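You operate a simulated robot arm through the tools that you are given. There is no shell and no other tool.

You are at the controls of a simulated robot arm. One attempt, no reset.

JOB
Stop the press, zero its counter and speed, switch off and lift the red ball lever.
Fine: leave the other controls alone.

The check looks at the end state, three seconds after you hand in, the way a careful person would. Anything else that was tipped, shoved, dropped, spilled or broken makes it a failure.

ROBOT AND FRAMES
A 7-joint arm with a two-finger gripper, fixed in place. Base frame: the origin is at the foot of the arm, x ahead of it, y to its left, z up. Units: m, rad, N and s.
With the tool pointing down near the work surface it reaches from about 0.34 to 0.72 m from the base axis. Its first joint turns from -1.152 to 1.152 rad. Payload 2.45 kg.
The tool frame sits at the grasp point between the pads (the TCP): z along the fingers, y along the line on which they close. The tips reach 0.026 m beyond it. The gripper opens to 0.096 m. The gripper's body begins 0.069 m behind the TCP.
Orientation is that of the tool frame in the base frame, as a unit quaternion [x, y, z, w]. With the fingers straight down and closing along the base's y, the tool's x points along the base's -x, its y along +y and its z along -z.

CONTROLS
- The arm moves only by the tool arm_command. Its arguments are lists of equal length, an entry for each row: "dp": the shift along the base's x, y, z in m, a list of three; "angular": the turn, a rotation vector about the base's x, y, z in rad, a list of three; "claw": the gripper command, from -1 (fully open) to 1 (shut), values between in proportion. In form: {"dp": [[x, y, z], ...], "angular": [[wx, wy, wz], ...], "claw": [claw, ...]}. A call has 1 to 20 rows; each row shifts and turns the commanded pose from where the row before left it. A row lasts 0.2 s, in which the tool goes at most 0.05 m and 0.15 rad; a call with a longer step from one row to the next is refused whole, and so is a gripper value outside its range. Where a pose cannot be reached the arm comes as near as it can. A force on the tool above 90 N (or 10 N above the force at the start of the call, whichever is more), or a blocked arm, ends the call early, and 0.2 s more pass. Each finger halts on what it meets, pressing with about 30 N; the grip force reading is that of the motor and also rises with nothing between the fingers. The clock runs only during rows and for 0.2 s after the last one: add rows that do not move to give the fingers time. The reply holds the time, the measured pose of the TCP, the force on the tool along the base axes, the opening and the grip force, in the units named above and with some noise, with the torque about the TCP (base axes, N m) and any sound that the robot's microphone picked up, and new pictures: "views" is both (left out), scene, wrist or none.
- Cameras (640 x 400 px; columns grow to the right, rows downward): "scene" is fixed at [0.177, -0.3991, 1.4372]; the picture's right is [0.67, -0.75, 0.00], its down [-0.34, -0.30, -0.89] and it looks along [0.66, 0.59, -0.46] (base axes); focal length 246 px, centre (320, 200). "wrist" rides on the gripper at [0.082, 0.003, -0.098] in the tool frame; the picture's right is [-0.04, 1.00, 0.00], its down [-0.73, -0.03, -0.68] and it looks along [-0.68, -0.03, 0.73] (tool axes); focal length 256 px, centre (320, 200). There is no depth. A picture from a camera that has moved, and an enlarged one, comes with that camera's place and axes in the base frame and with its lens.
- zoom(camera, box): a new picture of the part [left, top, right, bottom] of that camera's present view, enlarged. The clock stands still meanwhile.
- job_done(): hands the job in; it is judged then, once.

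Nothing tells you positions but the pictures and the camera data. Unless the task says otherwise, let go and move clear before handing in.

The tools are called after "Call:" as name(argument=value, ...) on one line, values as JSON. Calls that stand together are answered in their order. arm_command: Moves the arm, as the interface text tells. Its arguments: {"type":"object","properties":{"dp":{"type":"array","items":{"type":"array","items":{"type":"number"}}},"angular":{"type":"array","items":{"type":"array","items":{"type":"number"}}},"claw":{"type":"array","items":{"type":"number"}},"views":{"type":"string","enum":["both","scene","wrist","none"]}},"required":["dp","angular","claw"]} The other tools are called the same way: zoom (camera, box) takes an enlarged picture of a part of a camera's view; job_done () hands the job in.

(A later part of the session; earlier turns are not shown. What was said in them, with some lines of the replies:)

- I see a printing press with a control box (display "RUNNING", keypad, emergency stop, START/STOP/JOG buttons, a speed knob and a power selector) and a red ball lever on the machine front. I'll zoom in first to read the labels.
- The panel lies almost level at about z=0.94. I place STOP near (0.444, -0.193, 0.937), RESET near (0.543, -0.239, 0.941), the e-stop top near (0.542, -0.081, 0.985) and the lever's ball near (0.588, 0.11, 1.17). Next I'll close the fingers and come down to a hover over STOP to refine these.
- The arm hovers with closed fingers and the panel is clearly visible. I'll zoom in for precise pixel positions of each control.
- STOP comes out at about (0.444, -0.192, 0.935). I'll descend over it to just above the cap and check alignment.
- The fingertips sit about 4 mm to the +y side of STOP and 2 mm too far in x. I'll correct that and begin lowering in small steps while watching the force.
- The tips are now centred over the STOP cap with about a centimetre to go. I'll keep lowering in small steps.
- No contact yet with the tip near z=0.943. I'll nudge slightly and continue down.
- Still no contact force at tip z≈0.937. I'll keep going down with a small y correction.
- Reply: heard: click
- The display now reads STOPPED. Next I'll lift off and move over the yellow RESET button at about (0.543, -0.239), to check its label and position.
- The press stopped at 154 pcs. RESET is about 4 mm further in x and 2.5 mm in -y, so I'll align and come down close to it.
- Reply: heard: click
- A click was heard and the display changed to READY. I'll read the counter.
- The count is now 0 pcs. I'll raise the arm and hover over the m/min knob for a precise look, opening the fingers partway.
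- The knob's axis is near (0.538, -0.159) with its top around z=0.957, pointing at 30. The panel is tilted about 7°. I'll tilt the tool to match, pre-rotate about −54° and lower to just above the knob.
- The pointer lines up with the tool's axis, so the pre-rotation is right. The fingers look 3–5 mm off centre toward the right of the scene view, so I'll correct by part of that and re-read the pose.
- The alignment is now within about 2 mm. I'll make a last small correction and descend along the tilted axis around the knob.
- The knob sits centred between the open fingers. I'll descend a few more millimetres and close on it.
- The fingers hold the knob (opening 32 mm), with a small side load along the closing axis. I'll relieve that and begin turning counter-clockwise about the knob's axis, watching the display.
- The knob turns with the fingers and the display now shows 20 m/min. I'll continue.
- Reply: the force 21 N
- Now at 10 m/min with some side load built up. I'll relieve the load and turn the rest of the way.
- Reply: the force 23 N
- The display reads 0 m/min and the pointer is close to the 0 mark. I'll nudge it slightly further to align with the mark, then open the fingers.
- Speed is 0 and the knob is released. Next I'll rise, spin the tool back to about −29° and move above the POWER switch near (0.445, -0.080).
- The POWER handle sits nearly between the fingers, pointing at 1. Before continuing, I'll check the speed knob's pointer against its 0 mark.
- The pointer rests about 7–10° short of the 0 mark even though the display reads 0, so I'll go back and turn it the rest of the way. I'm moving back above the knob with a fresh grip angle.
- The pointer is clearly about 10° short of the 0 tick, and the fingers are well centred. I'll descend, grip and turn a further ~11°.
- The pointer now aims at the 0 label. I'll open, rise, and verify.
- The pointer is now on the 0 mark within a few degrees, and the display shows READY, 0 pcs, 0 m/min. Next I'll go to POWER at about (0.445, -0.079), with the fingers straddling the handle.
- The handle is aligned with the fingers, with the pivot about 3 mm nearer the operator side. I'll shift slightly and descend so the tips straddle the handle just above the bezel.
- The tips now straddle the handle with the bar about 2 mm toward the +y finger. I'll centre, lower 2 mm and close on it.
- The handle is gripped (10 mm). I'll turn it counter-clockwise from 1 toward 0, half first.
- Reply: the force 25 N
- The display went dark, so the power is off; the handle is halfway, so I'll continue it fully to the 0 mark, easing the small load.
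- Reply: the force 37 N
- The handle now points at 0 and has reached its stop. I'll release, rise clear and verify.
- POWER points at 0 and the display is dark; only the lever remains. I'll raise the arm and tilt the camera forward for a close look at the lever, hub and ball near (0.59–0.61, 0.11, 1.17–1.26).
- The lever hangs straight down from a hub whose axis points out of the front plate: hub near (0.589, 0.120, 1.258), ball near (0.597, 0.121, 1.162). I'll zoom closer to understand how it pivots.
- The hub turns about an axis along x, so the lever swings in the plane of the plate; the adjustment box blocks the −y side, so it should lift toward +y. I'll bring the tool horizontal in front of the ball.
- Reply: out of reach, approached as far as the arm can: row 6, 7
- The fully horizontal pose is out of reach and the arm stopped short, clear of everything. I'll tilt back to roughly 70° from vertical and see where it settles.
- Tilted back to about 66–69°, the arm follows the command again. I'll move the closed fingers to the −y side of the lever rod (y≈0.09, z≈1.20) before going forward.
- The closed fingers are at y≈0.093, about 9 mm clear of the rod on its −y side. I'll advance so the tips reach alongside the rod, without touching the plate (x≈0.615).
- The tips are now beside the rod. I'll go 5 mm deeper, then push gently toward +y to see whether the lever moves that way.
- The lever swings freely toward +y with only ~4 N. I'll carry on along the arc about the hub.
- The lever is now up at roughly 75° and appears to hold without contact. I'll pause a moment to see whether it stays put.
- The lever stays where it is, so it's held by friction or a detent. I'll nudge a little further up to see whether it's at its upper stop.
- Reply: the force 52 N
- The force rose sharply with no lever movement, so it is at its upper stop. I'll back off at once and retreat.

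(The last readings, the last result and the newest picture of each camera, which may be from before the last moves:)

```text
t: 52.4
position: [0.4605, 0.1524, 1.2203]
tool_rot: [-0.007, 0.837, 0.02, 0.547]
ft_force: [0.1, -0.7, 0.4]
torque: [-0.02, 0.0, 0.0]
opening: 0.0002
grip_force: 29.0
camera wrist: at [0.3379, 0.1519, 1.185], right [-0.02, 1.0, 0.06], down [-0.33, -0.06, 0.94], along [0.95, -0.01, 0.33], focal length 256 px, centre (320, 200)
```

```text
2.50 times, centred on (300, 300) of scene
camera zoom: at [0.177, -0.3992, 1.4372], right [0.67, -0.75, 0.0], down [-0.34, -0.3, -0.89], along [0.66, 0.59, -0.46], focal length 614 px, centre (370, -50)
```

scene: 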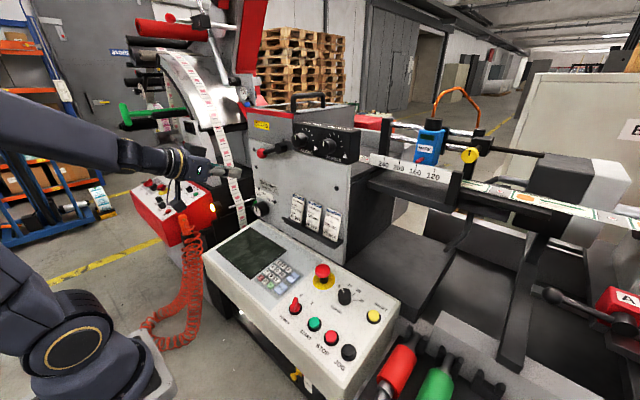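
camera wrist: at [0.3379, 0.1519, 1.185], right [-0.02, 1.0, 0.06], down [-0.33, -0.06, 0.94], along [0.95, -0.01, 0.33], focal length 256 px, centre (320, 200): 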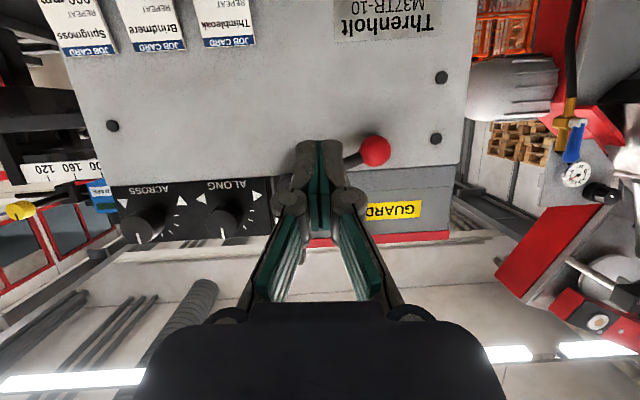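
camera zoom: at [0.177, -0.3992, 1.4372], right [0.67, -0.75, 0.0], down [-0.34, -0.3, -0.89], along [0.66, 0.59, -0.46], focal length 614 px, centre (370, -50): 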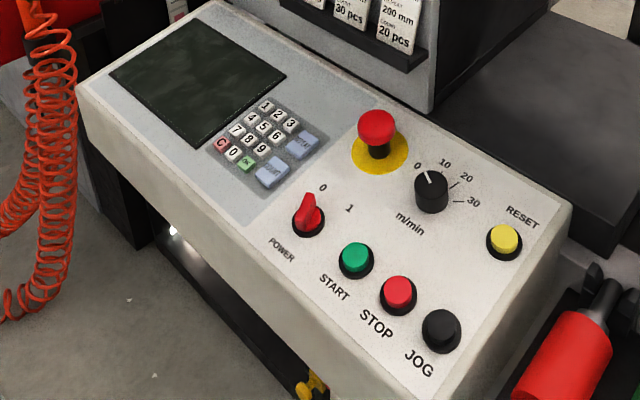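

The lever is up and stays there, the power switch points at 0, the speed knob is at 0 and nothing else moved. I'll retreat further and take a last look.

Call:
arm_command(dp=[[-0.03, -0.02, 0.03], [-0.03, -0.02, 0.03], [0, -0.03, 0.03], [0, 0, 0], [0, 0, 0], [0, 0, 0], [0, 0, 0], [0, 0, 0]], angular=[[0, 0.1, 0], [0, 0.1, 0], [0, 0.1, 0], [0, 0, 0], [0, 0, 0], [0, 0, 0], [0, 0, 0], [0, 0, 0]], claw=[1, 1, 1, 1, 1, 1, 1, 1])

Call:
zoom(camera="scene", box=[230, 110, 350, 210])

Call:
zoom(camera="scene", box=[270, 250, 400, 340])

```text
t: 54.2
position: [0.4016, 0.0812, 1.3074]
tool_rot: [-0.004, 0.909, 0.02, 0.415]
ft_force: [-1.0, 0.1, 0.3]
torque: [-0.04, 0.0, -0.01]
opening: 0.0001
grip_force: 29.0
camera wrist: at [0.2729, 0.0814, 1.3118], right [0.0, 1.0, 0.06], down [-0.03, -0.06, 1.0], along [1.0, -0.01, 0.03], focal length 256 px, centre (320, 200)
```

scene: 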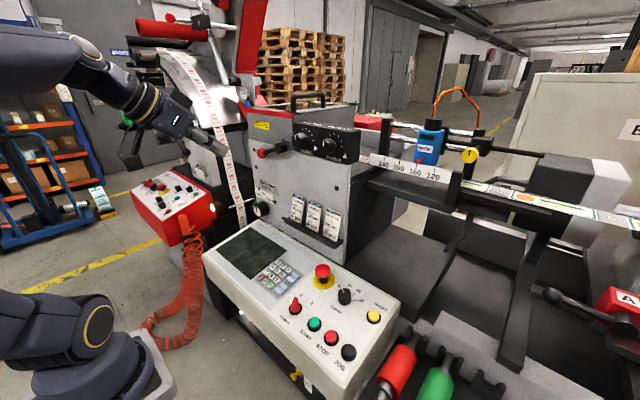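
wrist: 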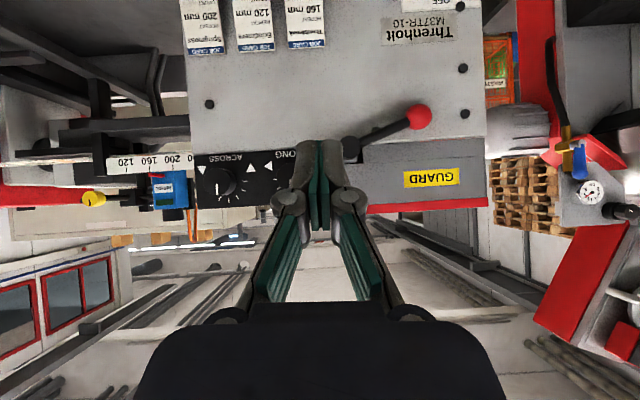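

```text
4.00 times, centred on (290, 160) of scene
camera zoom: at [0.177, -0.3991, 1.4372], right [0.67, -0.75, 0.0], down [-0.34, -0.3, -0.89], along [0.66, 0.59, -0.46], focal length 982 px, centre (440, 360)
```

zoom: 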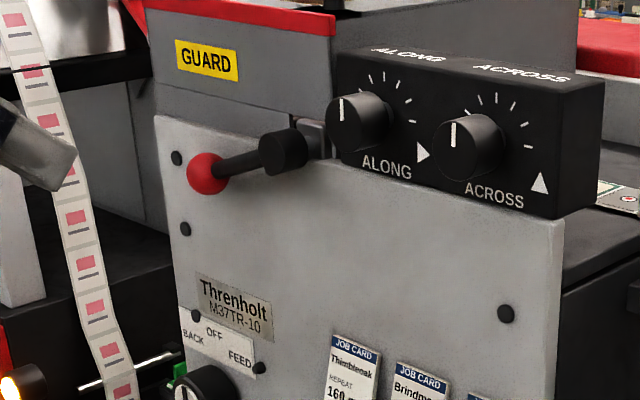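

```text
4.44 times, centred on (335, 295) of scene
camera zoom: at [0.177, -0.3991, 1.4372], right [0.67, -0.75, 0.0], down [-0.34, -0.3, -0.89], along [0.66, 0.59, -0.46], focal length 1091 px, centre (253, -222)
```

zoom: 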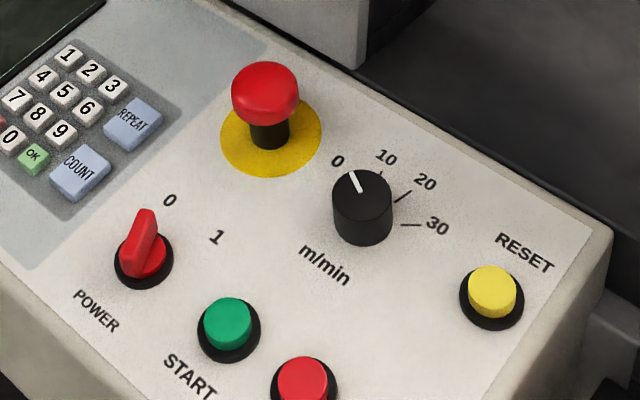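

The press is stopped, and the display read 0 pcs and 0 m/min before I switched it off. The power switch is at 0, the lever stays up at its stop, and the arm is clear with no other control moved, so I'm handing in.

Call:
job_done()

```text
The job is handed in.
```

The press is stopped and switched off, with its counter and speed at zero and the red ball lever up. I've handed the job in, but no verdict has come back yet.

- **Stop:** I pressed STOP and the display changed from RUNNING to STOPPED, at 154 pcs.
- **Counter:** I pressed RESET and the display went to READY with 0 pcs of 500.
- **Speed:** I turned the m/min knob from 30 to 0. My first turn left the pointer about 10° short of the mark, so I gripped it again. It now sits within a few degrees of 0, and the display read 0 m/min.
- **Power:** I turned the POWER switch from 1 to 0 and the display went dark.
- **Lever:** I pushed it up until it met its upper stop, about 75° from hanging straight down. To confirm that was the stop, I pressed it with about 50 N for a moment. It stayed up after I backed off.

The other controls look unmoved in the last pictures. The arm is holding nothing and is clear of the machine.
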